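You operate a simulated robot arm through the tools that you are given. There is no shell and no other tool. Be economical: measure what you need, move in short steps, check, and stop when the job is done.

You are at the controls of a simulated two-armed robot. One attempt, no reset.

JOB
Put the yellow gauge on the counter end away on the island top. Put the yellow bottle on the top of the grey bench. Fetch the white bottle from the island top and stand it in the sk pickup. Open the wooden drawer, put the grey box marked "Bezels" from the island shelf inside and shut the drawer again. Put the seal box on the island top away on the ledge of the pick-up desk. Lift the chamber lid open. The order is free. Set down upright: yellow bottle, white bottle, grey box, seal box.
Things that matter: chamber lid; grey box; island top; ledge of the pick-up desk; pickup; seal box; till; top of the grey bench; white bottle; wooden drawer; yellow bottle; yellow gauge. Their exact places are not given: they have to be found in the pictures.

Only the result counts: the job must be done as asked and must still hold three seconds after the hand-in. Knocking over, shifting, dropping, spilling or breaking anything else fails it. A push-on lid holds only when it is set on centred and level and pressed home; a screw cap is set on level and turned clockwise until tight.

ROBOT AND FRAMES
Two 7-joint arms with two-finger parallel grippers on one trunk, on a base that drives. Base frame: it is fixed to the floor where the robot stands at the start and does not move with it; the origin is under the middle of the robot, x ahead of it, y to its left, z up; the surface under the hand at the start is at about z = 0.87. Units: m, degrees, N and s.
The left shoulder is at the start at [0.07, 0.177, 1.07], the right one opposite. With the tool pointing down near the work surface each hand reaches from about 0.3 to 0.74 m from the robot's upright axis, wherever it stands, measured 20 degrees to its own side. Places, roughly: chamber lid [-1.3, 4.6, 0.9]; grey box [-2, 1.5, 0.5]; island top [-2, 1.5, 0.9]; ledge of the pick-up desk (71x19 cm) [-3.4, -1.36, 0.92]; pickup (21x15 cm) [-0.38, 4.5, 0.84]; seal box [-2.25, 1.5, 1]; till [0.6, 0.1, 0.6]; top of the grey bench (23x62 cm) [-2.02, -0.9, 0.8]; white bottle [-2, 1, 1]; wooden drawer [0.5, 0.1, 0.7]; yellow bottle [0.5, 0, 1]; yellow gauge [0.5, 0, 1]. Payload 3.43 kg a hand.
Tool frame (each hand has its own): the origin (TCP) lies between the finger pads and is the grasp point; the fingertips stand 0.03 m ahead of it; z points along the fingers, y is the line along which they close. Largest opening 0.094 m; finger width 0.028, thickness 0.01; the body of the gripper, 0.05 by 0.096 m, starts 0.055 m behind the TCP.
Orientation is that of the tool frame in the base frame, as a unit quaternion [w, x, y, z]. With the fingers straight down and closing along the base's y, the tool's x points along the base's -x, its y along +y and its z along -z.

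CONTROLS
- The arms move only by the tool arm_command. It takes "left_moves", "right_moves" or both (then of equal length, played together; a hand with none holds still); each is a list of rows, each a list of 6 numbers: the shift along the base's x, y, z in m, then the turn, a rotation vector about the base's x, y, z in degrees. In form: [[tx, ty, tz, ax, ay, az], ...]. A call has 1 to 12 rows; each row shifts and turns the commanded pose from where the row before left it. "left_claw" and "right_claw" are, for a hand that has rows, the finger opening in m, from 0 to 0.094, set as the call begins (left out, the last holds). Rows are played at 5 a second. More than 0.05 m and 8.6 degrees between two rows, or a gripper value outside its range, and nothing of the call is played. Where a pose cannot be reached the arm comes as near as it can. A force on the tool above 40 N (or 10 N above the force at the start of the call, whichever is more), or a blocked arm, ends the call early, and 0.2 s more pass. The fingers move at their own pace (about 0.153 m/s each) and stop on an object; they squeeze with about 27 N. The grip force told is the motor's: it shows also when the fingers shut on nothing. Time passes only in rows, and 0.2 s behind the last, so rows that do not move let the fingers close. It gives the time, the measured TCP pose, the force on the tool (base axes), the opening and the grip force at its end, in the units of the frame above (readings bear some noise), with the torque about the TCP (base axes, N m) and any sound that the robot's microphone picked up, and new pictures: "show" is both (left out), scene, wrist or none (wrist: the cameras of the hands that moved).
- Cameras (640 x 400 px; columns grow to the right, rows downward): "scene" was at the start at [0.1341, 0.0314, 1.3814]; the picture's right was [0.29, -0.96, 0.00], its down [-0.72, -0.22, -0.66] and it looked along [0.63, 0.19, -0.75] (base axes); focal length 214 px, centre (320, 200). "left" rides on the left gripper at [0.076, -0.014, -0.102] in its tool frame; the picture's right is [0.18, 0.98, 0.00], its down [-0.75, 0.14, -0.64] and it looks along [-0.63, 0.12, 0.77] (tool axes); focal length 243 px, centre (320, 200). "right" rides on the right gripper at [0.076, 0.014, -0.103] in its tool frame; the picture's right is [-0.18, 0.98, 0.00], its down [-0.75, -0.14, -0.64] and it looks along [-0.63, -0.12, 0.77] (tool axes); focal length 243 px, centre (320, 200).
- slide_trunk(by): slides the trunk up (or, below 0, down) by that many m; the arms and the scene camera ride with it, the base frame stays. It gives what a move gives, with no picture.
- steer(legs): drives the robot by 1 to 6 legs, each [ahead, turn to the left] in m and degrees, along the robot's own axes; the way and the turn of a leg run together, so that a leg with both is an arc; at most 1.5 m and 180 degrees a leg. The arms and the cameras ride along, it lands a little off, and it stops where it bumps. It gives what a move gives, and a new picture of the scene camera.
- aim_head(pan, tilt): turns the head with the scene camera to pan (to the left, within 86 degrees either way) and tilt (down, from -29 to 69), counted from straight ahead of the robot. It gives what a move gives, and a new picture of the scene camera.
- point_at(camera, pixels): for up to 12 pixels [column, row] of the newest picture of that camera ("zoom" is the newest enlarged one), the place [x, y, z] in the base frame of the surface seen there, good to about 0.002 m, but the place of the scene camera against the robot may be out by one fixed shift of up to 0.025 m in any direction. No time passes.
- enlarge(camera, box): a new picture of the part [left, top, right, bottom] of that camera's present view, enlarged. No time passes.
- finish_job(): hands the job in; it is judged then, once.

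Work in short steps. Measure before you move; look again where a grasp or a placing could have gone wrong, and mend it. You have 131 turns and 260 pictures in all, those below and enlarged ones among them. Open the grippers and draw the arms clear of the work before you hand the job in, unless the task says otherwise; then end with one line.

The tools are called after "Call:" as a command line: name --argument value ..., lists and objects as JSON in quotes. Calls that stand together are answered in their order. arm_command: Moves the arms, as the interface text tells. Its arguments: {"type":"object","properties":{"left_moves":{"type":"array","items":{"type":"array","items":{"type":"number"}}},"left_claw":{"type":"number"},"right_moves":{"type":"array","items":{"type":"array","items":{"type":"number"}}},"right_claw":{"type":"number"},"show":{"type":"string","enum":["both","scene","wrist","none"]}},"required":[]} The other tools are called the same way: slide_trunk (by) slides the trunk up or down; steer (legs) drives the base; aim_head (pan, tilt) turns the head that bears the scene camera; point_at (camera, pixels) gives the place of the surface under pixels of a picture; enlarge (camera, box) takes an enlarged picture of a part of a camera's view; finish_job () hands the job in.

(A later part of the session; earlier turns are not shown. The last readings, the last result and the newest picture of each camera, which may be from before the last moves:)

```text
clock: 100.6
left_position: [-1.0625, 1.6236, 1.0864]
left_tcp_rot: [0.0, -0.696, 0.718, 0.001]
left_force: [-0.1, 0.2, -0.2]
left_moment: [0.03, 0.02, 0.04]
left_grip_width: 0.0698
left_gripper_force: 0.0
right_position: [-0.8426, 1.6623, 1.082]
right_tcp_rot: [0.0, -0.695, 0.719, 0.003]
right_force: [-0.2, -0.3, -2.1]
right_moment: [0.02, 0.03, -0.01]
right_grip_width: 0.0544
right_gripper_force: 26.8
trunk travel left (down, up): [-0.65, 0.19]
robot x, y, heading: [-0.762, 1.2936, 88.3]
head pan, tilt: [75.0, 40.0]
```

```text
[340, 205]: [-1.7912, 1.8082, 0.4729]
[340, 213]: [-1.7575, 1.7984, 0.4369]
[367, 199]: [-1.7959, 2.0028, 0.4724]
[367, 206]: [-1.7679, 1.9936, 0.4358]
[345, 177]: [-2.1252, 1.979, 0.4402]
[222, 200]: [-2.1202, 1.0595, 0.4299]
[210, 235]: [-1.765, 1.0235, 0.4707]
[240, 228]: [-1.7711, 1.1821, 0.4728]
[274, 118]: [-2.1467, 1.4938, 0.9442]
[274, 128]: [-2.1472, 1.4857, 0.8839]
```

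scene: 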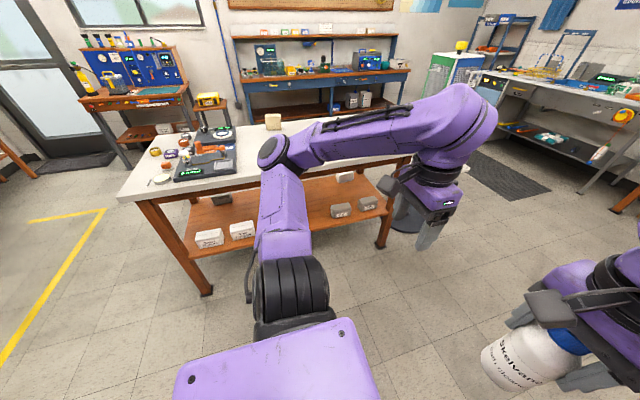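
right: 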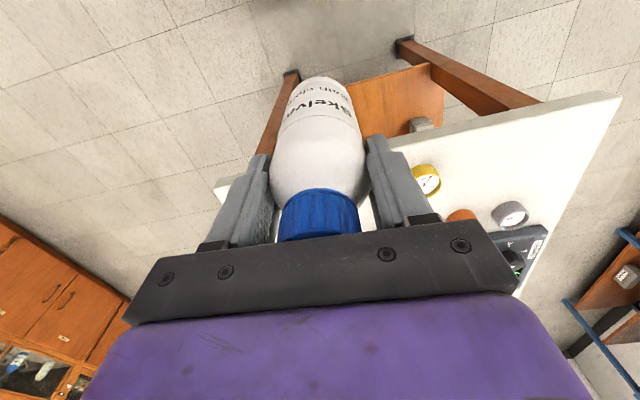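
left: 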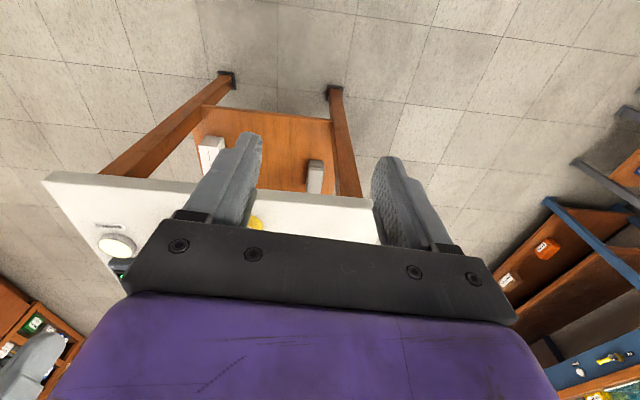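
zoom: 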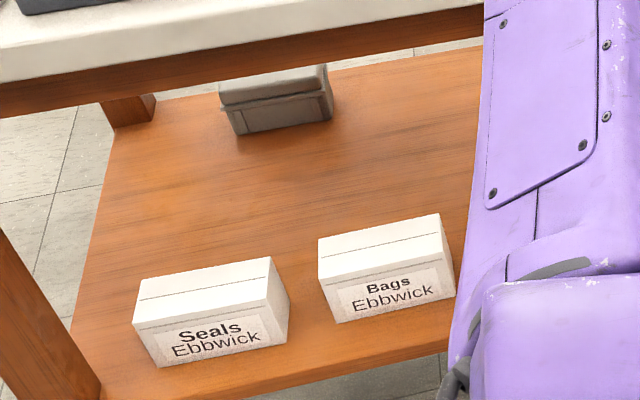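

"Bezels" stands on the east side of the shelf at about (-1.78,1.80); I fetch it on the way back. Now I drive on north.

Call:
steer --legs '[[1.5, 0], [0.4, -2]]'

Call:
aim_head --pan -10 --tilt 30

```text
clock: 110.1
left_position: [-0.9716, 3.5344, 1.0853]
left_tcp_rot: [-0.001, -0.681, 0.733, 0.001]
left_force: [-0.6, 0.1, -0.3]
left_moment: [0.01, 0.01, -0.01]
left_grip_width: 0.0699
left_gripper_force: 0.0
right_position: [-0.7489, 3.5642, 1.0827]
right_tcp_rot: [-0.001, -0.679, 0.734, 0.001]
right_force: [-0.1, -0.2, -3.3]
right_moment: [-0.01, -0.02, -0.01]
right_grip_width: 0.0545
right_gripper_force: 27.2
trunk travel left (down, up): [-0.65, 0.19]
robot x, y, heading: [-0.6828, 3.1957, 85.6]
head pan, tilt: [75.0, 40.0]
```

scene: 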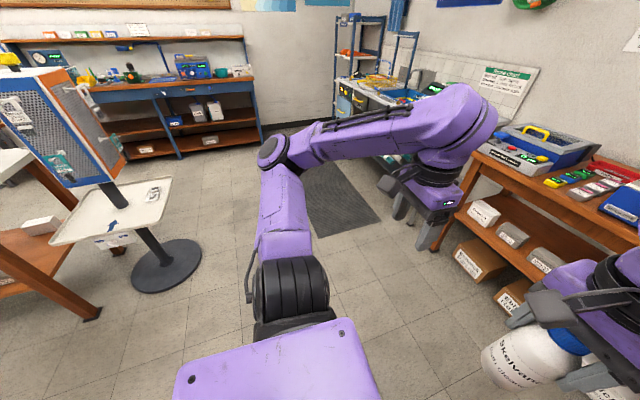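

```text
clock: 111.7
left_position: [-0.9715, 3.5341, 1.0857]
left_tcp_rot: [-0.001, -0.68, 0.733, 0.0]
left_force: [-0.6, -0.1, 0.1]
left_moment: [-0.02, 0.02, 0.02]
left_grip_width: 0.0699
left_gripper_force: 0.0
right_position: [-0.7505, 3.5636, 1.0824]
right_tcp_rot: [0.0, -0.68, 0.734, 0.001]
right_force: [0.5, 0.1, -3.3]
right_moment: [0.0, -0.03, -0.04]
right_grip_width: 0.0543
right_gripper_force: 27.1
trunk travel left (down, up): [-0.65, 0.19]
robot x, y, heading: [-0.6817, 3.1923, 85.7]
head pan, tilt: [-10.0, 30.0]
```

scene: 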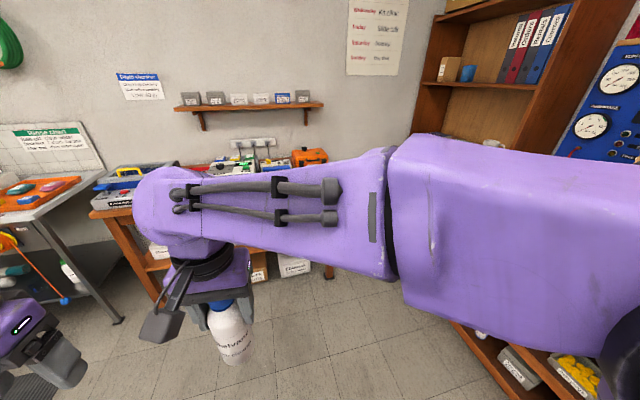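

The right forearm hides the table. I swing the right hand to the right and lower it slightly to see.

Call:
arm_command --right_moves '[[0.045, 0, 0, 0, 0, 0], [0.045, 0, 0, 0, 0, 0], [0.045, 0, 0, 0, 0, 0], [0.045, 0, 0, 0, 0, 0], [0.045, 0, 0, 0, 0, 0], [0.045, 0, 0, 0, 0, 0]]' --show "scene"

```text
clock: 113.1
left_position: [-0.9688, 3.5336, 1.0864]
left_tcp_rot: [-0.001, -0.68, 0.733, 0.001]
left_force: [0.0, 1.2, 0.3]
left_moment: [-0.01, 0.02, 0.04]
left_grip_width: 0.0698
left_gripper_force: 0.1
right_position: [-0.4743, 3.5622, 1.0823]
right_tcp_rot: [-0.001, -0.679, 0.734, 0.003]
right_force: [0.9, 0.1, -3.1]
right_moment: [-0.04, 0.03, -0.01]
right_grip_width: 0.0545
right_gripper_force: 26.4
trunk travel left (down, up): [-0.65, 0.19]
robot x, y, heading: [-0.6799, 3.1922, 85.8]
head pan, tilt: [-10.0, 30.0]
```

scene: 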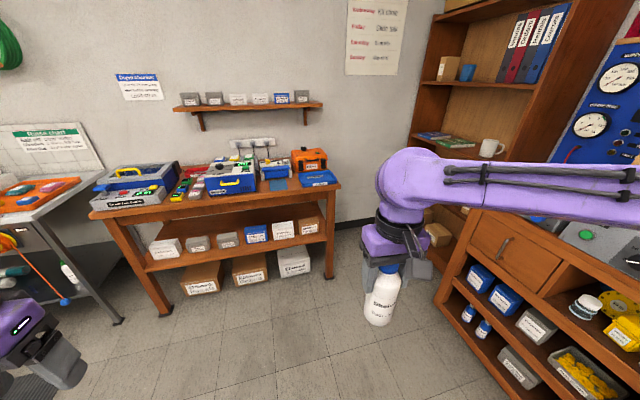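

Now the table is visible. I enlarge it and measure pickup and chamber.

Call:
enlarge --camera "scene" --box '[80, 135, 350, 235]'

Call:
point_at --camera "scene" --pixels '[[318, 178], [305, 182], [335, 180], [275, 188], [230, 185], [230, 175], [310, 160], [125, 185], [120, 170], [180, 190], [270, 170], [295, 185]]'

```text
2.37 times, centred on (215, 185) of scene
```

zoom: 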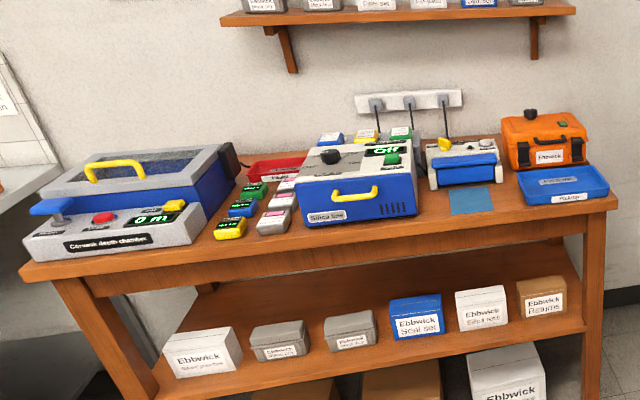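

```text
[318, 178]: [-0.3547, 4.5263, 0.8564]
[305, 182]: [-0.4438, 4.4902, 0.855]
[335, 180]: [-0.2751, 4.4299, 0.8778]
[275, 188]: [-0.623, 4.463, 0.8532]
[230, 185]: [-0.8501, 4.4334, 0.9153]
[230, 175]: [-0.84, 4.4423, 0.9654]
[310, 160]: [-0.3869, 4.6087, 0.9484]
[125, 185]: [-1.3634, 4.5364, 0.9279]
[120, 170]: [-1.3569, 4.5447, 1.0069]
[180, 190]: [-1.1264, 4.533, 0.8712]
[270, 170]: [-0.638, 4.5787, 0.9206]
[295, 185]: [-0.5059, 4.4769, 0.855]
```

I check the cabinet on the right before driving closer.

Call:
point_at --camera "scene" --pixels '[[445, 310], [475, 225], [440, 180], [480, 240], [340, 190], [210, 215]]'

Call:
steer --legs '[[0, -6], [0.5, 0], [0, 8]]'

```text
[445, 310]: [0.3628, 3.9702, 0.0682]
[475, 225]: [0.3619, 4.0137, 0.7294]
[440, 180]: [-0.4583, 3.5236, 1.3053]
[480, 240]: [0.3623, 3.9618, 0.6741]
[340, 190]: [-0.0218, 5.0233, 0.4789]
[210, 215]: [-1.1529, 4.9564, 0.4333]
```

```text
clock: 117.2
left_position: [-0.8997, 4.0214, 1.0854]
left_tcp_rot: [0.0, -0.698, 0.716, 0.001]
left_force: [-0.3, -0.2, 0.0]
left_moment: [-0.02, 0.0, -0.01]
left_grip_width: 0.0703
left_gripper_force: 0.0
right_position: [-0.4067, 4.0733, 1.0833]
right_tcp_rot: [-0.001, -0.697, 0.717, 0.002]
right_force: [0.4, -0.9, -3.4]
right_moment: [0.03, 0.0, -0.02]
right_grip_width: 0.0548
right_gripper_force: 27.0
trunk travel left (down, up): [-0.65, 0.19]
robot x, y, heading: [-0.5948, 3.6969, 88.5]
head pan, tilt: [-10.0, 30.0]
```

scene: 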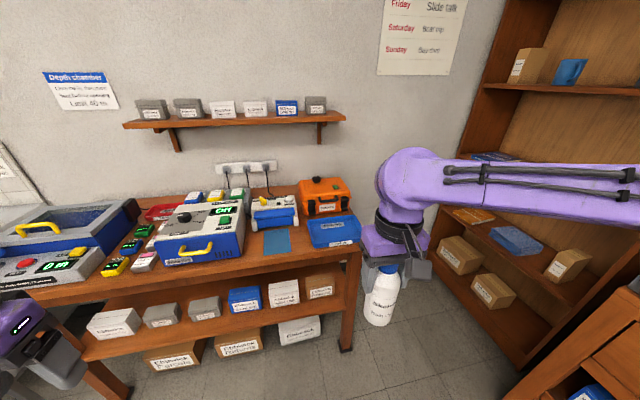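

I drive 0.2 m further and look at the tray from nearer.

Call:
steer --legs '[[0.2, 0]]'

Call:
aim_head --pan -15 --tilt 45

Call:
enlarge --camera "scene" --box '[220, 130, 380, 250]'

Call:
enlarge --camera "right" --box '[0, 0, 640, 400]'

```text
clock: 118.8
left_position: [-0.8934, 4.2214, 1.0849]
left_tcp_rot: [-0.001, -0.697, 0.717, 0.001]
left_force: [0.3, -0.5, -0.3]
left_moment: [-0.03, 0.01, 0.02]
left_grip_width: 0.07
left_gripper_force: 0.2
right_position: [-0.4011, 4.2731, 1.0832]
right_tcp_rot: [0.0, -0.696, 0.718, 0.002]
right_force: [-0.3, 0.5, -2.5]
right_moment: [0.0, -0.03, 0.01]
right_grip_width: 0.0547
right_gripper_force: 26.5
trunk travel left (down, up): [-0.65, 0.19]
robot x, y, heading: [-0.5901, 3.8964, 88.4]
head pan, tilt: [-10.0, 30.0]
```

scene: 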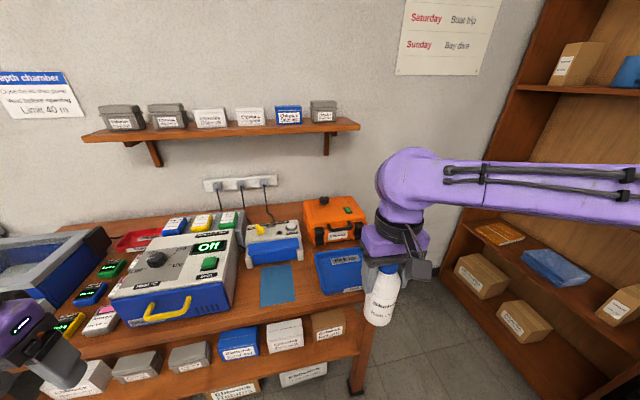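

```text
clock: 119.6
left_position: [-0.8922, 4.2207, 1.0847]
left_tcp_rot: [-0.001, -0.697, 0.717, 0.001]
left_force: [-0.3, -0.5, -0.8]
left_moment: [-0.02, 0.0, 0.02]
left_grip_width: 0.0702
left_gripper_force: 0.1
right_position: [-0.4014, 4.272, 1.0827]
right_tcp_rot: [0.0, -0.696, 0.718, 0.002]
right_force: [-0.2, 0.1, -2.5]
right_moment: [0.0, -0.03, 0.0]
right_grip_width: 0.0547
right_gripper_force: 27.1
trunk travel left (down, up): [-0.65, 0.19]
robot x, y, heading: [-0.5908, 3.896, 88.6]
head pan, tilt: [-15.0, 45.0]
```

scene: 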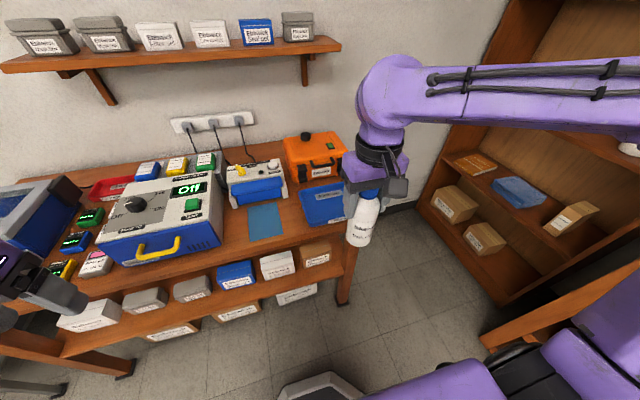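

```text
3.33 times, centred on (300, 190) of scene
```

zoom: 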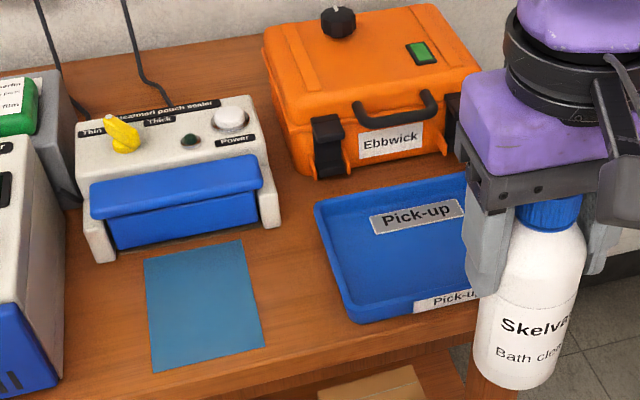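

```text
1.00 times, centred on (320, 200) of right (not enlarged: the box is as wide or as high as the picture)
```

zoom: 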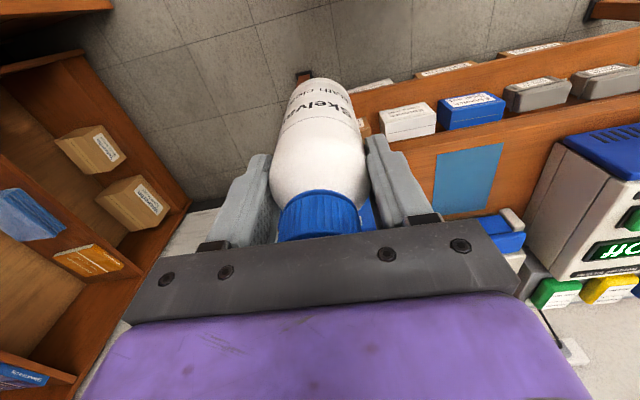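

I measure the pickup tray floor and rims.

Call:
point_at --camera "scene" --pixels '[[302, 195], [310, 208], [325, 205], [308, 222], [330, 215], [340, 195], [300, 192], [312, 225], [344, 218]]'

```text
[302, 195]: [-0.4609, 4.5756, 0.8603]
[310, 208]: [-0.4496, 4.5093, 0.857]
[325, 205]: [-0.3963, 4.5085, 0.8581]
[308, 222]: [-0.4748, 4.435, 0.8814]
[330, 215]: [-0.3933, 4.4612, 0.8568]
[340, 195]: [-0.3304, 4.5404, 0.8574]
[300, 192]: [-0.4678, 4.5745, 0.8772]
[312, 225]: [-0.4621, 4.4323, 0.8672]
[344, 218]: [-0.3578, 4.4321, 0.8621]
```

Tray (true) is about x -0.46..-0.25, y 4.42..4.57, floor ≈0.845. I move over (-0.37,4.487) and lower to about 1.5 cm above.

Call:
arm_command --right_moves '[[0.006, 0.043, 0, 0, 0, 0], [0.006, 0.043, 0, 0, 0, 0], [0.006, 0.043, 0, 0, 0, 0], [0.006, 0.043, 0, 0, 0, 0], [0.006, 0.042, 0, 0, 0, 0], [0, 0, -0.03, 0, 0, 0], [0, 0, -0.04, 0, 0, 0], [0, 0, -0.035, 0, 0, 0], [0, 0, 0, 0, 0, 0]]'

```text
clock: 121.6
left_position: [-0.894, 4.2205, 1.0852]
left_tcp_rot: [0.0, -0.697, 0.717, 0.002]
left_force: [-0.5, 0.9, 0.1]
left_moment: [-0.01, -0.03, 0.04]
left_grip_width: 0.0702
left_gripper_force: 0.0
right_position: [-0.37, 4.4876, 0.9781]
right_tcp_rot: [-0.001, -0.697, 0.718, 0.002]
right_force: [0.6, -0.2, -2.3]
right_moment: [0.01, -0.01, 0.03]
right_grip_width: 0.0545
right_gripper_force: 27.3
trunk travel left (down, up): [-0.65, 0.19]
robot x, y, heading: [-0.5917, 3.8974, 88.4]
head pan, tilt: [-15.0, 45.0]
```

scene: 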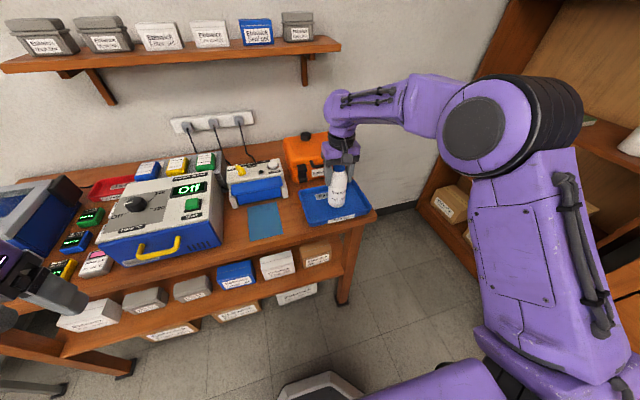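
right: 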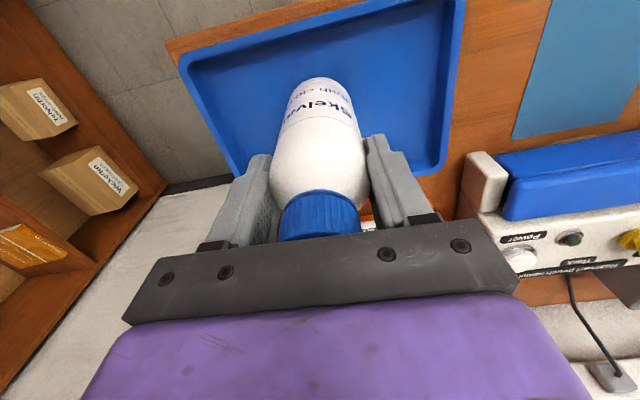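

The bottle hovers well inside the tray. I measure the floor height and lower until contact.

Call:
point_at --camera "right" --pixels '[[250, 110], [400, 80], [400, 120], [255, 150], [440, 170]]'

Call:
arm_command --right_moves '[[0, 0, -0.008, 0, 0, 0], [0, 0, -0.006, 0, 0, 0], [0, 0, -0.003, 0, 0, 0], [0, 0, 0, 0, 0, 0]]' --show "none"

```text
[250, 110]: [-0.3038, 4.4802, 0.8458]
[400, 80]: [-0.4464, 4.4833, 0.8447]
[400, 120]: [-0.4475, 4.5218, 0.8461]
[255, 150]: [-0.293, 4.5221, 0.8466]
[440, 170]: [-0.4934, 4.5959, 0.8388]
```

```text
clock: 122.6
left_position: [-0.8937, 4.2196, 1.0858]
left_tcp_rot: [0.0, -0.697, 0.717, 0.001]
left_force: [-1.1, 0.1, 0.3]
left_moment: [0.0, -0.04, 0.02]
left_grip_width: 0.07
left_gripper_force: 0.1
right_position: [-0.372, 4.4861, 0.9604]
right_tcp_rot: [-0.001, -0.696, 0.718, 0.001]
right_force: [-0.3, 0.3, -3.1]
right_moment: [0.0, -0.01, -0.03]
right_grip_width: 0.0544
right_gripper_force: 27.0
trunk travel left (down, up): [-0.65, 0.19]
robot x, y, heading: [-0.5928, 3.8928, 88.4]
head pan, tilt: [-15.0, 45.0]
```

Floor at 0.8455; contact expected near 0.959. I creep 3 mm.

Call:
arm_command --right_moves '[[0, 0, -0.0015, 0, 0, 0], [0, 0, -0.0015, 0, 0, 0], [0, 0, 0, 0, 0, 0]]' --show "none"

```text
clock: 123.4
left_position: [-0.8924, 4.2213, 1.0862]
left_tcp_rot: [0.0, -0.697, 0.717, 0.001]
left_force: [1.0, 0.5, -0.6]
left_moment: [0.02, 0.02, 0.0]
left_grip_width: 0.0703
left_gripper_force: 0.1
right_position: [-0.3725, 4.4868, 0.9597]
right_tcp_rot: [0.001, -0.696, 0.718, 0.002]
right_force: [2.1, 1.7, 5.1]
right_moment: [0.33, -0.17, 0.03]
right_grip_width: 0.0547
right_gripper_force: 27.1
trunk travel left (down, up): [-0.65, 0.19]
robot x, y, heading: [-0.5909, 3.8968, 88.4]
head pan, tilt: [-15.0, 45.0]
```

Contact (5 N). I back off 1 mm, open and rise.

Call:
arm_command --right_moves '[[0, 0, 0.001, 0, 0, 0], [0, 0, 0, 0, 0, 0]]' --show "none"

Call:
arm_command --right_moves '[[0, 0, 0, 0, 0, 0], [0, 0, 0, 0, 0, 0], [0, 0, 0, 0, 0, 0]]' --right_claw 0.09 --show "none"

Call:
arm_command --right_moves '[[0, 0, 0.02, 0, 0, 0], [0, 0, 0.04, 0, 0, 0], [0, 0, 0.04, 0, 0, 0], [0, -0.03, 0.03, 0, 0, 0], [0, -0.045, 0.01, 0, 0, 0], [0, -0.045, 0, 0, 0, 0], [0, -0.045, 0, 0, 0, 0], [0, -0.045, 0, 0, 0, 0]]'

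```text
clock: 124.0
left_position: [-0.895, 4.2203, 1.0857]
left_tcp_rot: [0.0, -0.698, 0.716, 0.002]
left_force: [0.3, 0.9, 0.8]
left_moment: [0.0, 0.0, -0.01]
left_grip_width: 0.07
left_gripper_force: 0.0
right_position: [-0.3724, 4.4865, 0.9588]
right_tcp_rot: [0.0, -0.696, 0.718, 0.002]
right_force: [0.9, 1.5, 3.1]
right_moment: [0.31, -0.19, 0.02]
right_grip_width: 0.0545
right_gripper_force: 27.0
trunk travel left (down, up): [-0.65, 0.19]
robot x, y, heading: [-0.5915, 3.8952, 88.4]
head pan, tilt: [-15.0, 45.0]
```

```text
clock: 124.8
left_position: [-0.8938, 4.2214, 1.0854]
left_tcp_rot: [0.0, -0.697, 0.717, 0.0]
left_force: [0.4, 0.0, -0.2]
left_moment: [0.01, 0.01, 0.0]
left_grip_width: 0.0697
left_gripper_force: 0.2
right_position: [-0.3727, 4.4872, 0.9583]
right_tcp_rot: [-0.001, -0.696, 0.718, 0.002]
right_force: [-0.4, 0.2, 0.1]
right_moment: [-0.02, 0.0, -0.01]
right_grip_width: 0.09
right_gripper_force: 0.1
trunk travel left (down, up): [-0.65, 0.19]
robot x, y, heading: [-0.5918, 3.8967, 88.2]
head pan, tilt: [-15.0, 45.0]
```

```text
clock: 126.6
left_position: [-0.8944, 4.2194, 1.0858]
left_tcp_rot: [0.002, -0.697, 0.717, 0.001]
left_force: [-0.1, -0.4, 0.6]
left_moment: [-0.01, -0.03, -0.01]
left_grip_width: 0.07
left_gripper_force: 0.2
right_position: [-0.3714, 4.2759, 1.1005]
right_tcp_rot: [0.001, -0.697, 0.717, 0.002]
right_force: [-0.1, 0.3, 0.1]
right_moment: [0.04, -0.02, -0.01]
right_grip_width: 0.0901
right_gripper_force: 0.0
trunk travel left (down, up): [-0.65, 0.19]
robot x, y, heading: [-0.5917, 3.8918, 88.5]
head pan, tilt: [-15.0, 45.0]
```

scene: 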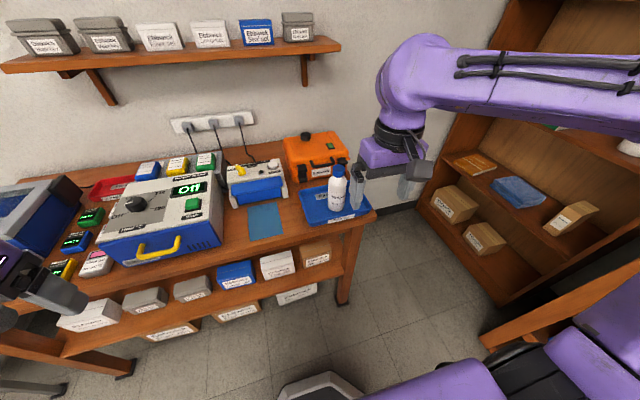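
right: 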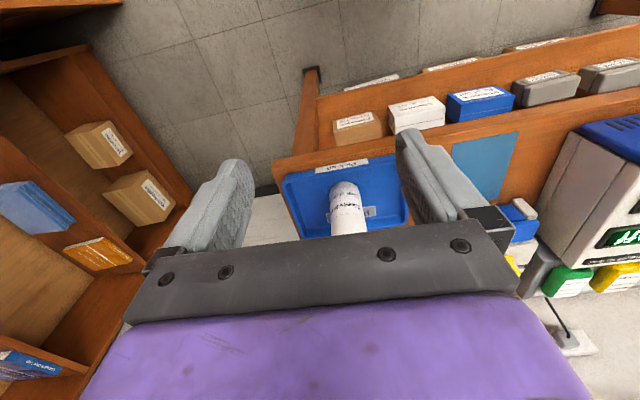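

The white bottle stands in the tray. I back off and move left to the chamber.

Call:
steer --legs '[[-0.5, 0], [0, 55], [0.65, 0], [0, -54]]'

Call:
aim_head --pan 15 --tilt 40

```text
clock: 137.6
left_position: [-1.4107, 4.1238, 1.0862]
left_tcp_rot: [-0.001, -0.69, 0.724, 0.001]
left_force: [1.3, -0.3, 0.5]
left_moment: [0.0, 0.01, 0.02]
left_grip_width: 0.0698
left_gripper_force: 0.0
right_position: [-0.8856, 4.1697, 1.1006]
right_tcp_rot: [-0.001, -0.689, 0.724, 0.002]
right_force: [0.0, 0.0, -0.4]
right_moment: [-0.03, 0.03, -0.05]
right_grip_width: 0.0898
right_gripper_force: 0.1
trunk travel left (down, up): [-0.65, 0.19]
robot x, y, heading: [-1.1155, 3.7932, 87.2]
head pan, tilt: [-15.0, 45.0]
```

scene: 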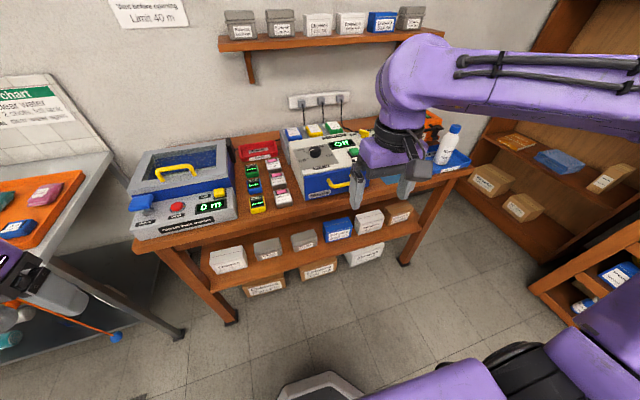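

```text
clock: 138.6
left_position: [-1.4101, 4.124, 1.0859]
left_tcp_rot: [0.001, -0.69, 0.724, 0.001]
left_force: [0.2, 0.3, 0.6]
left_moment: [-0.04, -0.02, 0.0]
left_grip_width: 0.0699
left_gripper_force: 0.0
right_position: [-0.8866, 4.1697, 1.1001]
right_tcp_rot: [-0.001, -0.689, 0.725, 0.002]
right_force: [0.4, 0.3, 0.5]
right_moment: [-0.01, -0.02, -0.02]
right_grip_width: 0.09
right_gripper_force: 0.1
trunk travel left (down, up): [-0.65, 0.19]
robot x, y, heading: [-1.116, 3.7923, 87.5]
head pan, tilt: [15.0, 40.0]
```

scene: 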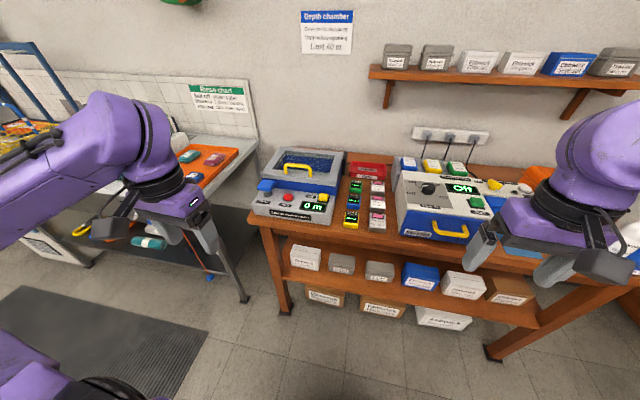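

I zoom on the chamber and its sign, and measure the handle.

Call:
enlarge --camera "scene" --box '[235, 130, 355, 235]'

Call:
enlarge --camera "scene" --box '[295, 5, 360, 60]'

Call:
point_at --camera "scene" --pixels '[[286, 168], [302, 167], [319, 172], [286, 172], [302, 176], [275, 160], [335, 155], [300, 153], [266, 185], [265, 182], [320, 197], [330, 185]]'

```text
3.81 times, centred on (295, 182) of scene
```

zoom: 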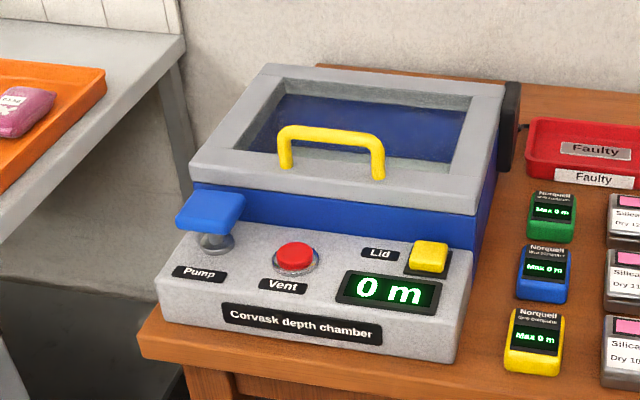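

```text
7.27 times, centred on (328, 32) of scene
```

zoom: 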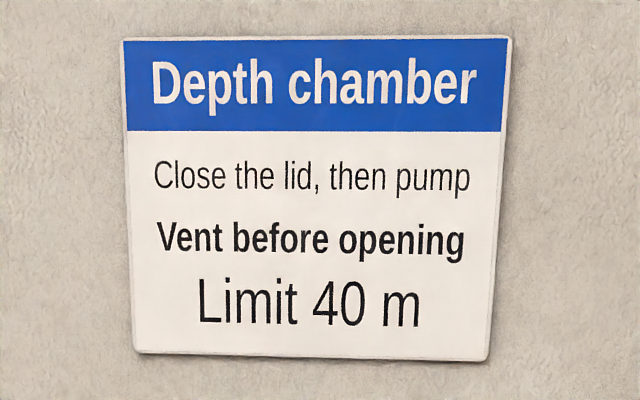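

```text
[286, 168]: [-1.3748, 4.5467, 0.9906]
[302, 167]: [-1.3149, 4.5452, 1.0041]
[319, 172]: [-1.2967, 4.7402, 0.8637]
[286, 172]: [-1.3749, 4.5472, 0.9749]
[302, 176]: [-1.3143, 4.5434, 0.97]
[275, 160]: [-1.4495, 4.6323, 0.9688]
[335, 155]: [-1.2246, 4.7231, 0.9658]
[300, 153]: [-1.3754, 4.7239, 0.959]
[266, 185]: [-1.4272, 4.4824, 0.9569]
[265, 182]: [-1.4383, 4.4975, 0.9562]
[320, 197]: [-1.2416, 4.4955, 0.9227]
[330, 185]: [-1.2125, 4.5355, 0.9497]
```

The display reads 0 m, so no pressure. The handle bar lies along x at about (-1.315,4.533,0.99); I turn the left hand 90° so it closes across the bar (test of joint range here in free air).

Call:
arm_command --left_moves '[[0, 0, 0, 0, 0, 8.4], [0, 0, 0, 0, 0, 8.4], [0, 0, 0, 0, 0, 8.4], [0, 0, 0, 0, 0, 8.4], [0, 0, 0, 0, 0, 8.4], [0, 0, 0, 0, 0, 8.4], [0, 0, 0, 0, 0, 8.4], [0, 0, 0, 0, 0, 8.4], [0, 0, 0, 0, 0, 8.4], [0, 0, 0, 0, 0, 8.4], [0, 0, 0, 0, 0, 8.4]]' --show "none"

```text
clock: 141.0
left_position: [-1.3852, 4.1949, 1.0706]
left_tcp_rot: [0.001, 1.0, -0.004, -0.001]
left_force: [-0.4, 0.2, -0.9]
left_moment: [-0.03, 0.01, 0.01]
left_grip_width: 0.0702
left_gripper_force: 0.0
left hand out of reach, approached as far as the arm can: row 8, 9, 10, 11
right_position: [-0.8853, 4.1705, 1.0995]
right_tcp_rot: [-0.001, -0.689, 0.725, 0.002]
right_force: [-0.4, 0.6, 0.2]
right_moment: [-0.04, 0.0, 0.02]
right_grip_width: 0.0902
right_gripper_force: 0.1
trunk travel left (down, up): [-0.65, 0.19]
robot x, y, heading: [-1.1149, 3.7944, 87.1]
head pan, tilt: [15.0, 40.0]
```

The orientation is reached (closing along y). I now tilt the hand forward by ~40° and drive 0.16 m closer.

Call:
arm_command --left_moves '[[0, 0, 0.02, 8, 0, 0], [0, 0, 0.02, 8, 0, 0], [0, 0, 0.02, 8, 0, 0], [0, 0, 0, 8, 0, 0], [0, 0, 0, 8, 0, 0], [0, 0, 0, 0, 0, 0]]' --left_claw 0.05 --show "none"

Call:
steer --legs '[[0.16, 0]]'

Call:
enlarge --camera "left" --box '[0, 0, 640, 400]'

```text
clock: 142.4
left_position: [-1.3891, 4.2416, 1.1284]
left_tcp_rot: [-0.342, 0.94, -0.007, -0.001]
left_force: [-0.2, -0.6, -0.2]
left_moment: [0.01, -0.01, 0.01]
left_grip_width: 0.0498
left_gripper_force: 0.0
left hand out of reach, approached as far as the arm can: row 1, 2, 3, 4, 5
right_position: [-0.8853, 4.17, 1.1001]
right_tcp_rot: [0.0, -0.69, 0.724, 0.002]
right_force: [1.0, 0.5, -0.4]
right_moment: [-0.01, 0.0, -0.04]
right_grip_width: 0.0899
right_gripper_force: 0.0
trunk travel left (down, up): [-0.65, 0.19]
robot x, y, heading: [-1.1129, 3.7931, 87.1]
head pan, tilt: [15.0, 40.0]
```

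```text
clock: 143.8
left_position: [-1.3789, 4.4022, 1.1285]
left_tcp_rot: [-0.341, 0.94, -0.007, 0.0]
left_force: [-0.5, -0.2, -0.6]
left_moment: [0.0, 0.01, -0.01]
left_grip_width: 0.0501
left_gripper_force: 0.1
right_position: [-0.8757, 4.3296, 1.0996]
right_tcp_rot: [0.0, -0.687, 0.727, 0.002]
right_force: [0.4, -0.8, 0.2]
right_moment: [-0.02, -0.01, -0.01]
right_grip_width: 0.0901
right_gripper_force: 0.0
trunk travel left (down, up): [-0.65, 0.19]
robot x, y, heading: [-1.104, 3.9522, 86.9]
head pan, tilt: [15.0, 40.0]
```

scene: 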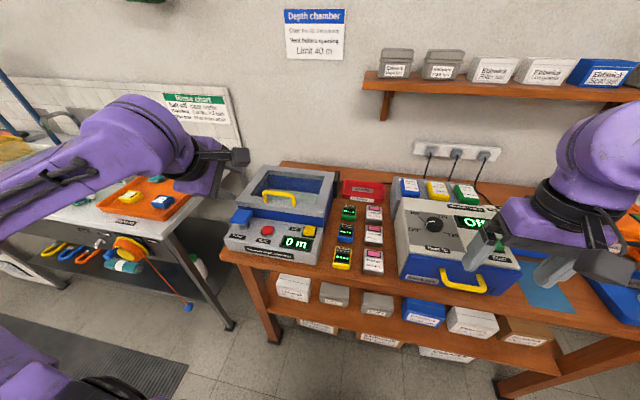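

```text
1.00 times, centred on (320, 200) of left (not enlarged: the box is as wide or as high as the picture)
```

zoom: 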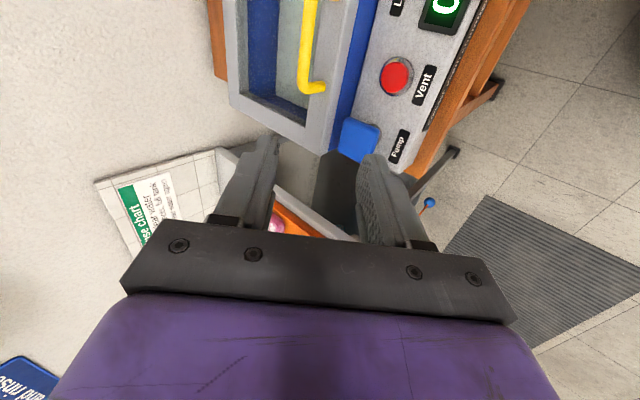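

The handle is seen in the zoom at (308,45). I measure it there.

Call:
point_at --camera "zoom" --pixels '[[308, 10], [304, 50], [303, 75], [312, 88], [340, 60], [290, 60], [332, 110], [360, 140], [395, 77], [300, 30]]'

Call:
point_at --camera "scene" --pixels '[[264, 194], [281, 195], [297, 199], [264, 202], [296, 206], [325, 178], [265, 170], [290, 228], [240, 218], [310, 230], [250, 195], [323, 212]]'

```text
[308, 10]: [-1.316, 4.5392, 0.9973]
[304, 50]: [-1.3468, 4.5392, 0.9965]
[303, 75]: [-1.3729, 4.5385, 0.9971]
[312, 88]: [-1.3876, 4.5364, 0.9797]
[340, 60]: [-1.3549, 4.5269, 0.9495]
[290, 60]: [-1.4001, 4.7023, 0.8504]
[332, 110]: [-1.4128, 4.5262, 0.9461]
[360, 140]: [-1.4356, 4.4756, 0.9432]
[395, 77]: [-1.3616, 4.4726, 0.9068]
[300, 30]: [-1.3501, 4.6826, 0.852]
```

```text
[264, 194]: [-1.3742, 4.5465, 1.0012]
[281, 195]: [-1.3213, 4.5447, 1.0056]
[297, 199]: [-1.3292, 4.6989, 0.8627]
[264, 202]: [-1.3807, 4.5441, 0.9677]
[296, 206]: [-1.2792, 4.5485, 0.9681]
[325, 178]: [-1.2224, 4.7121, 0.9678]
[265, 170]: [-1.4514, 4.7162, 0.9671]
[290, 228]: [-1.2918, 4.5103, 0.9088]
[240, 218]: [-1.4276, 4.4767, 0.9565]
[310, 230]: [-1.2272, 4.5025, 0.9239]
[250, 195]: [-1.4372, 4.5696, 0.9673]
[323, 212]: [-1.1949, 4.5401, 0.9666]
```

Bar: x -1.385..-1.28, centre y≈4.541, z≈0.991; lid surface 0.948. I move to a pre-grasp 8 cm back along the tool axis.

Call:
arm_command --left_moves '[[0.025, 0.02, -0.01, 0, 0, 0], [0.024, 0.03, -0.02, 0, 0, 0], [0, 0.032, -0.03, 0, 0, 0], [0, 0, -0.007, 0, 0, 0], [0, 0, 0, 0, 0, 0]]'

```text
clock: 145.0
left_position: [-1.3311, 4.4863, 1.0613]
left_tcp_rot: [-0.341, 0.94, -0.008, 0.0]
left_force: [0.4, -0.2, -0.3]
left_moment: [-0.03, 0.0, -0.03]
left_grip_width: 0.05
left_gripper_force: 0.1
right_position: [-0.8765, 4.3283, 1.0994]
right_tcp_rot: [-0.001, -0.687, 0.726, 0.001]
right_force: [0.3, 0.9, 0.8]
right_moment: [-0.01, 0.01, -0.01]
right_grip_width: 0.0898
right_gripper_force: 0.1
trunk travel left (down, up): [-0.65, 0.19]
robot x, y, heading: [-1.1043, 3.9526, 87.0]
head pan, tilt: [15.0, 40.0]
```

scene: 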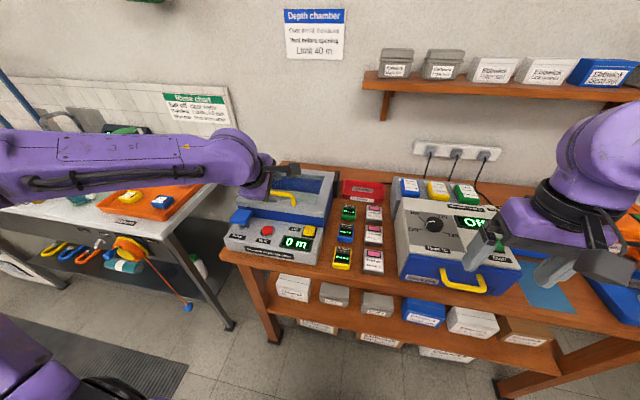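
left: 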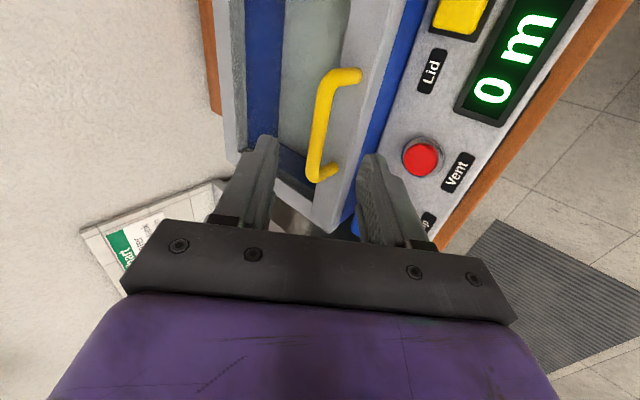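

The bar is centred between the fingers. I advance along the tool axis.

Call:
arm_command --left_moves '[[0, 0.016, -0.02, 0, 0, 0], [0, 0.016, -0.02, 0, 0, 0], [0, 0.016, -0.02, 0, 0, 0], [0, 0, 0, 0, 0, 0]]'

```text
clock: 146.0
left_position: [-1.3316, 4.5327, 0.9996]
left_tcp_rot: [-0.342, 0.94, -0.008, -0.001]
left_force: [0.1, -0.6, -1.4]
left_moment: [0.05, -0.03, -0.02]
left_grip_width: 0.0501
left_gripper_force: 0.1
right_position: [-0.8776, 4.3296, 1.0987]
right_tcp_rot: [-0.001, -0.687, 0.727, 0.002]
right_force: [-0.4, 1.0, -0.1]
right_moment: [0.02, -0.02, 0.02]
right_grip_width: 0.0901
right_gripper_force: 0.0
trunk travel left (down, up): [-0.65, 0.19]
robot x, y, heading: [-1.1033, 3.9578, 87.0]
head pan, tilt: [15.0, 40.0]
```

scene: 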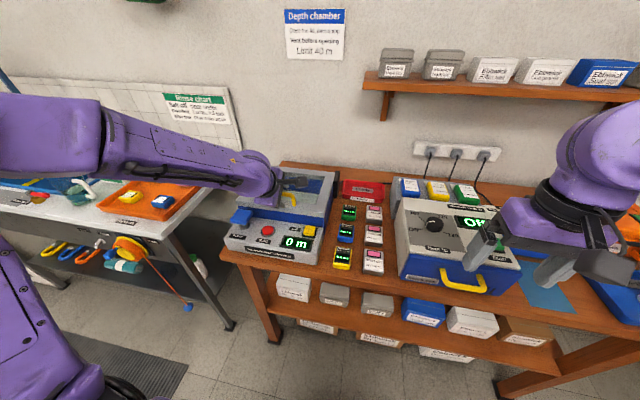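
left: 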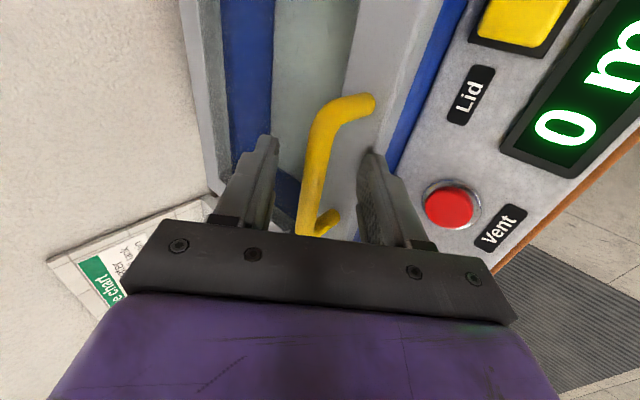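

I close to a loose cage (0.018 m) and lift a little to test whether the lid is latched.

Call:
arm_command --left_moves '[[0, 0, 0, 0, 0, 0], [0, 0, 0, 0, 0, 0], [0, 0, 0.008, 0, 0, 0], [0, 0, 0.012, 0, 0, 0], [0, 0.001, 0.015, 0, 0, 0], [0, 0, 0, 0, 0, 0]]' --left_claw 0.018

```text
clock: 147.4
left_position: [-1.3302, 4.5331, 1.034]
left_tcp_rot: [-0.34, 0.94, -0.008, 0.0]
left_force: [-0.2, -1.9, -2.1]
left_moment: [-0.05, -0.08, 0.03]
left_grip_width: 0.0194
left_gripper_force: 1.1
right_position: [-0.8765, 4.3282, 1.0999]
right_tcp_rot: [-0.001, -0.687, 0.726, 0.002]
right_force: [-0.9, 0.3, -0.3]
right_moment: [0.02, 0.02, 0.02]
right_grip_width: 0.0897
right_gripper_force: 0.1
trunk travel left (down, up): [-0.65, 0.19]
robot x, y, heading: [-1.1075, 3.9529, 86.9]
head pan, tilt: [15.0, 40.0]
```

scene: 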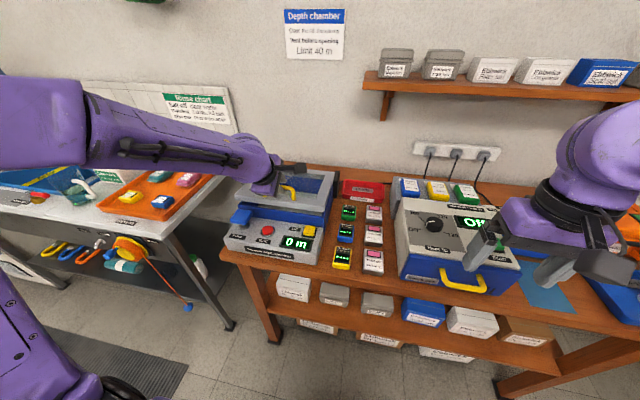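
left: 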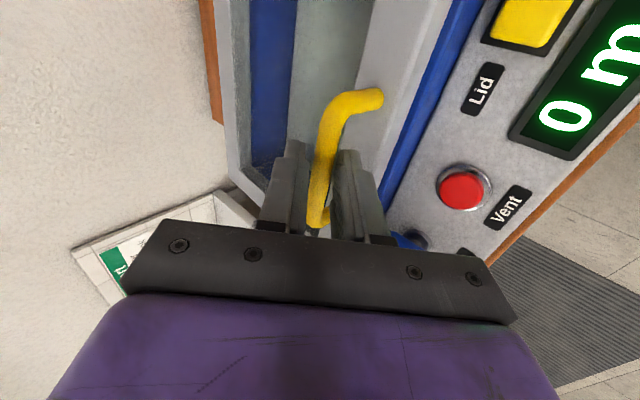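

The lid follows freely (about 10° open). I follow the arc: trunk gives the lift, the arm the backward shift.

Call:
arm_command --left_moves '[[0, 0.012, 0.008, 0, 0, 0], [0, 0.01, 0.008, 0, 0, 0], [0, 0, 0, 0, 0, 0]]' --show "none"

Call:
slide_trunk --by 0.03

Call:
arm_command --left_moves '[[0, 0.012, 0, -4, 0, 0], [0, 0.012, 0.003, -4, 0, 0], [0, 0.01, 0.005, -4, 0, 0], [0, 0, 0, 0, 0, 0]]'

```text
clock: 148.2
left_position: [-1.3305, 4.557, 1.0523]
left_tcp_rot: [-0.341, 0.94, -0.007, 0.0]
left_force: [0.7, -0.4, -1.5]
left_moment: [-0.01, -0.04, 0.0]
left_grip_width: 0.0189
left_gripper_force: 1.0
right_position: [-0.8758, 4.3293, 1.0987]
right_tcp_rot: [-0.001, -0.687, 0.727, 0.002]
right_force: [-0.6, 0.6, -0.9]
right_moment: [0.0, -0.01, -0.01]
right_grip_width: 0.09
right_gripper_force: 0.0
trunk travel left (down, up): [-0.65, 0.19]
robot x, y, heading: [-1.1075, 3.9538, 87.0]
head pan, tilt: [15.0, 40.0]
```

```text
clock: 148.9
left_position: [-1.3319, 4.5557, 1.0834]
left_tcp_rot: [-0.341, 0.94, -0.008, -0.001]
left_force: [-0.8, -2.8, -0.1]
left_moment: [-0.1, -0.02, 0.05]
left_grip_width: 0.0191
left_gripper_force: 1.0
right_position: [-0.876, 4.3287, 1.1302]
right_tcp_rot: [-0.001, -0.687, 0.727, 0.001]
right_force: [-0.9, -0.6, -0.2]
right_moment: [0.03, -0.02, 0.0]
right_grip_width: 0.0899
right_gripper_force: 0.1
trunk travel left (down, up): [-0.68, 0.16]
robot x, y, heading: [-1.1049, 3.955, 87.2]
head pan, tilt: [15.0, 40.0]
```

```text
clock: 149.9
left_position: [-1.3304, 4.5891, 1.0906]
left_tcp_rot: [-0.241, 0.97, -0.008, 0.002]
left_force: [-0.1, -1.5, -1.3]
left_moment: [-0.01, -0.02, 0.0]
left_grip_width: 0.019
left_gripper_force: 0.9
right_position: [-0.8762, 4.3285, 1.1293]
right_tcp_rot: [-0.001, -0.687, 0.727, 0.002]
right_force: [-0.1, 0.5, -0.9]
right_moment: [-0.01, 0.01, 0.0]
right_grip_width: 0.0899
right_gripper_force: 0.1
trunk travel left (down, up): [-0.68, 0.16]
robot x, y, heading: [-1.1078, 3.9522, 86.7]
head pan, tilt: [15.0, 40.0]
```

scene: 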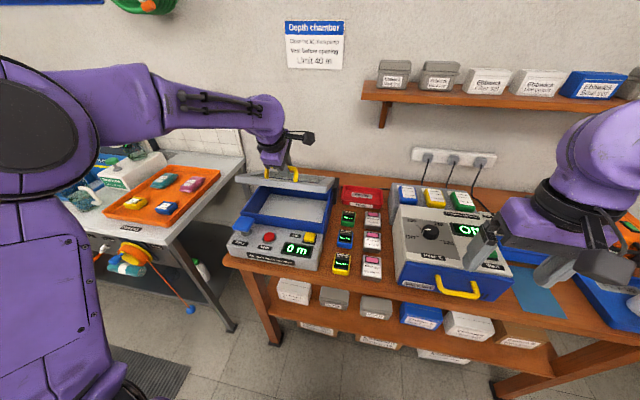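
left: 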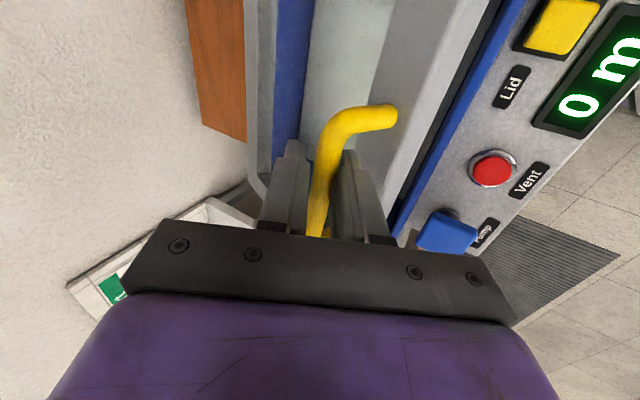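

Lid is at about 30°. I continue the arc to ~60°.

Call:
arm_command --left_moves '[[0, 0.012, 0.005, -3, 0, 0], [0, 0.012, 0.005, -3, 0, 0], [0, 0, 0, 0, 0, 0]]' --show "none"

Call:
slide_trunk --by 0.025

Call:
arm_command --left_moves '[[0, 0.014, 0, -3, 0, 0], [0, 0.014, 0.003, -3, 0, 0], [0, 0.014, 0.004, -3, 0, 0], [0, 0.014, 0.003, 0, 0, 0], [0, 0, 0, 0, 0, 0]]'

```text
clock: 150.7
left_position: [-1.3314, 4.6139, 1.1003]
left_tcp_rot: [-0.189, 0.982, -0.008, 0.001]
left_force: [0.7, -1.0, -1.4]
left_moment: [0.01, -0.02, 0.02]
left_grip_width: 0.0184
left_gripper_force: 0.4
right_position: [-0.8771, 4.3302, 1.1294]
right_tcp_rot: [-0.001, -0.687, 0.726, 0.002]
right_force: [-0.4, -0.3, -0.4]
right_moment: [-0.01, 0.0, 0.0]
right_grip_width: 0.0899
right_gripper_force: 0.1
trunk travel left (down, up): [-0.68, 0.16]
robot x, y, heading: [-1.1073, 3.9553, 86.9]
head pan, tilt: [15.0, 40.0]
```

```text
clock: 151.4
left_position: [-1.3302, 4.6132, 1.1272]
left_tcp_rot: [-0.191, 0.982, -0.008, 0.001]
left_force: [0.6, -1.9, 1.0]
left_moment: [-0.04, 0.01, 0.05]
left_grip_width: 0.0193
left_gripper_force: 0.3
right_position: [-0.8763, 4.3281, 1.1558]
right_tcp_rot: [-0.001, -0.687, 0.727, 0.002]
right_force: [-0.6, -0.4, -0.7]
right_moment: [0.0, 0.01, 0.01]
right_grip_width: 0.09
right_gripper_force: 0.0
trunk travel left (down, up): [-0.705, 0.135]
robot x, y, heading: [-1.1015, 3.9502, 87.0]
head pan, tilt: [15.0, 40.0]
```

```text
clock: 152.7
left_position: [-1.3311, 4.6695, 1.1355]
left_tcp_rot: [-0.112, 0.994, -0.008, 0.002]
left_force: [0.7, -0.5, -0.2]
left_moment: [-0.01, 0.0, 0.01]
left_grip_width: 0.0183
left_gripper_force: 0.9
right_position: [-0.8758, 4.3275, 1.1542]
right_tcp_rot: [0.0, -0.688, 0.726, 0.003]
right_force: [-0.1, 0.0, 0.6]
right_moment: [0.02, 0.01, 0.01]
right_grip_width: 0.09
right_gripper_force: 0.1
trunk travel left (down, up): [-0.705, 0.135]
robot x, y, heading: [-1.1047, 3.9545, 87.0]
head pan, tilt: [15.0, 40.0]
```

scene: 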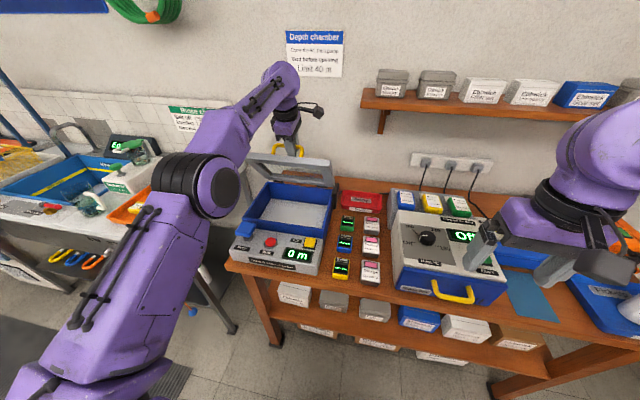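
left: 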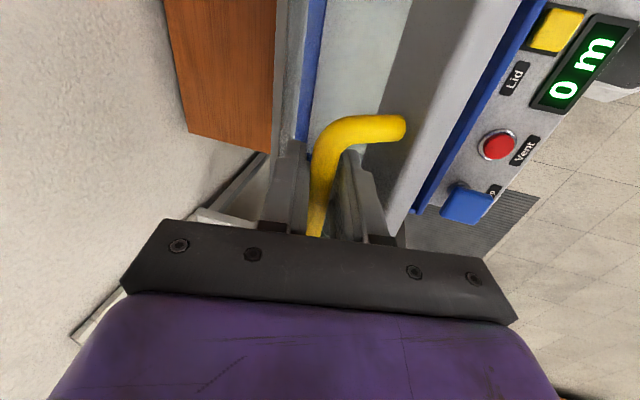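

Lid at about 57°. I continue pushing back along the arc.

Call:
arm_command --left_moves '[[0, 0.014, 0.004, 0, 0, 0], [0, 0.014, 0.002, 0, 0, 0], [0, 0.014, 0.001, 0, 0, 0], [0, 0.014, 0, 0, 0, 0], [0, 0.014, -0.001, 0, 0, 0], [0, 0.014, -0.003, 0, 0, 0], [0, 0, 0, 0, 0, 0]]'

```text
clock: 154.2
left_position: [-1.3328, 4.6731, 1.1352]
left_tcp_rot: [-0.112, 0.994, -0.007, 0.003]
left_force: [0.4, -1.8, -0.9]
left_moment: [-0.01, 0.01, 0.0]
left_grip_width: 0.0189
left_gripper_force: 0.9
left hand out of reach, approached as far as the arm can: row 1, 2, 3, 4, 5, 6
right_position: [-0.8759, 4.3296, 1.1545]
right_tcp_rot: [0.0, -0.688, 0.726, 0.002]
right_force: [0.4, -0.2, 0.8]
right_moment: [-0.02, 0.0, 0.01]
right_grip_width: 0.0898
right_gripper_force: 0.0
trunk travel left (down, up): [-0.705, 0.135]
robot x, y, heading: [-1.1059, 3.9548, 86.8]
head pan, tilt: [15.0, 40.0]
```

scene: 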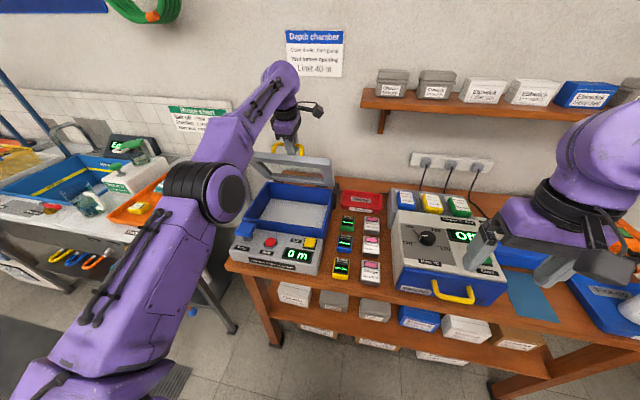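
left: 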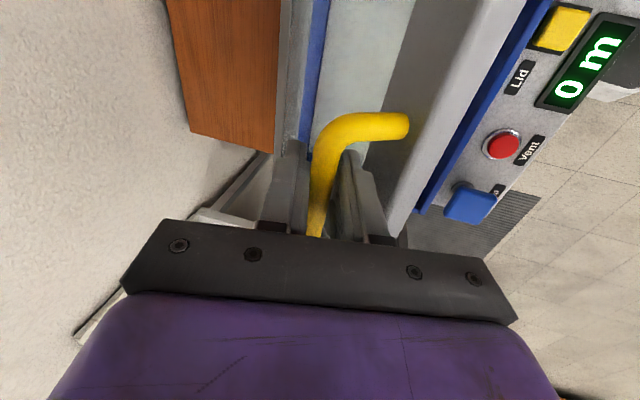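

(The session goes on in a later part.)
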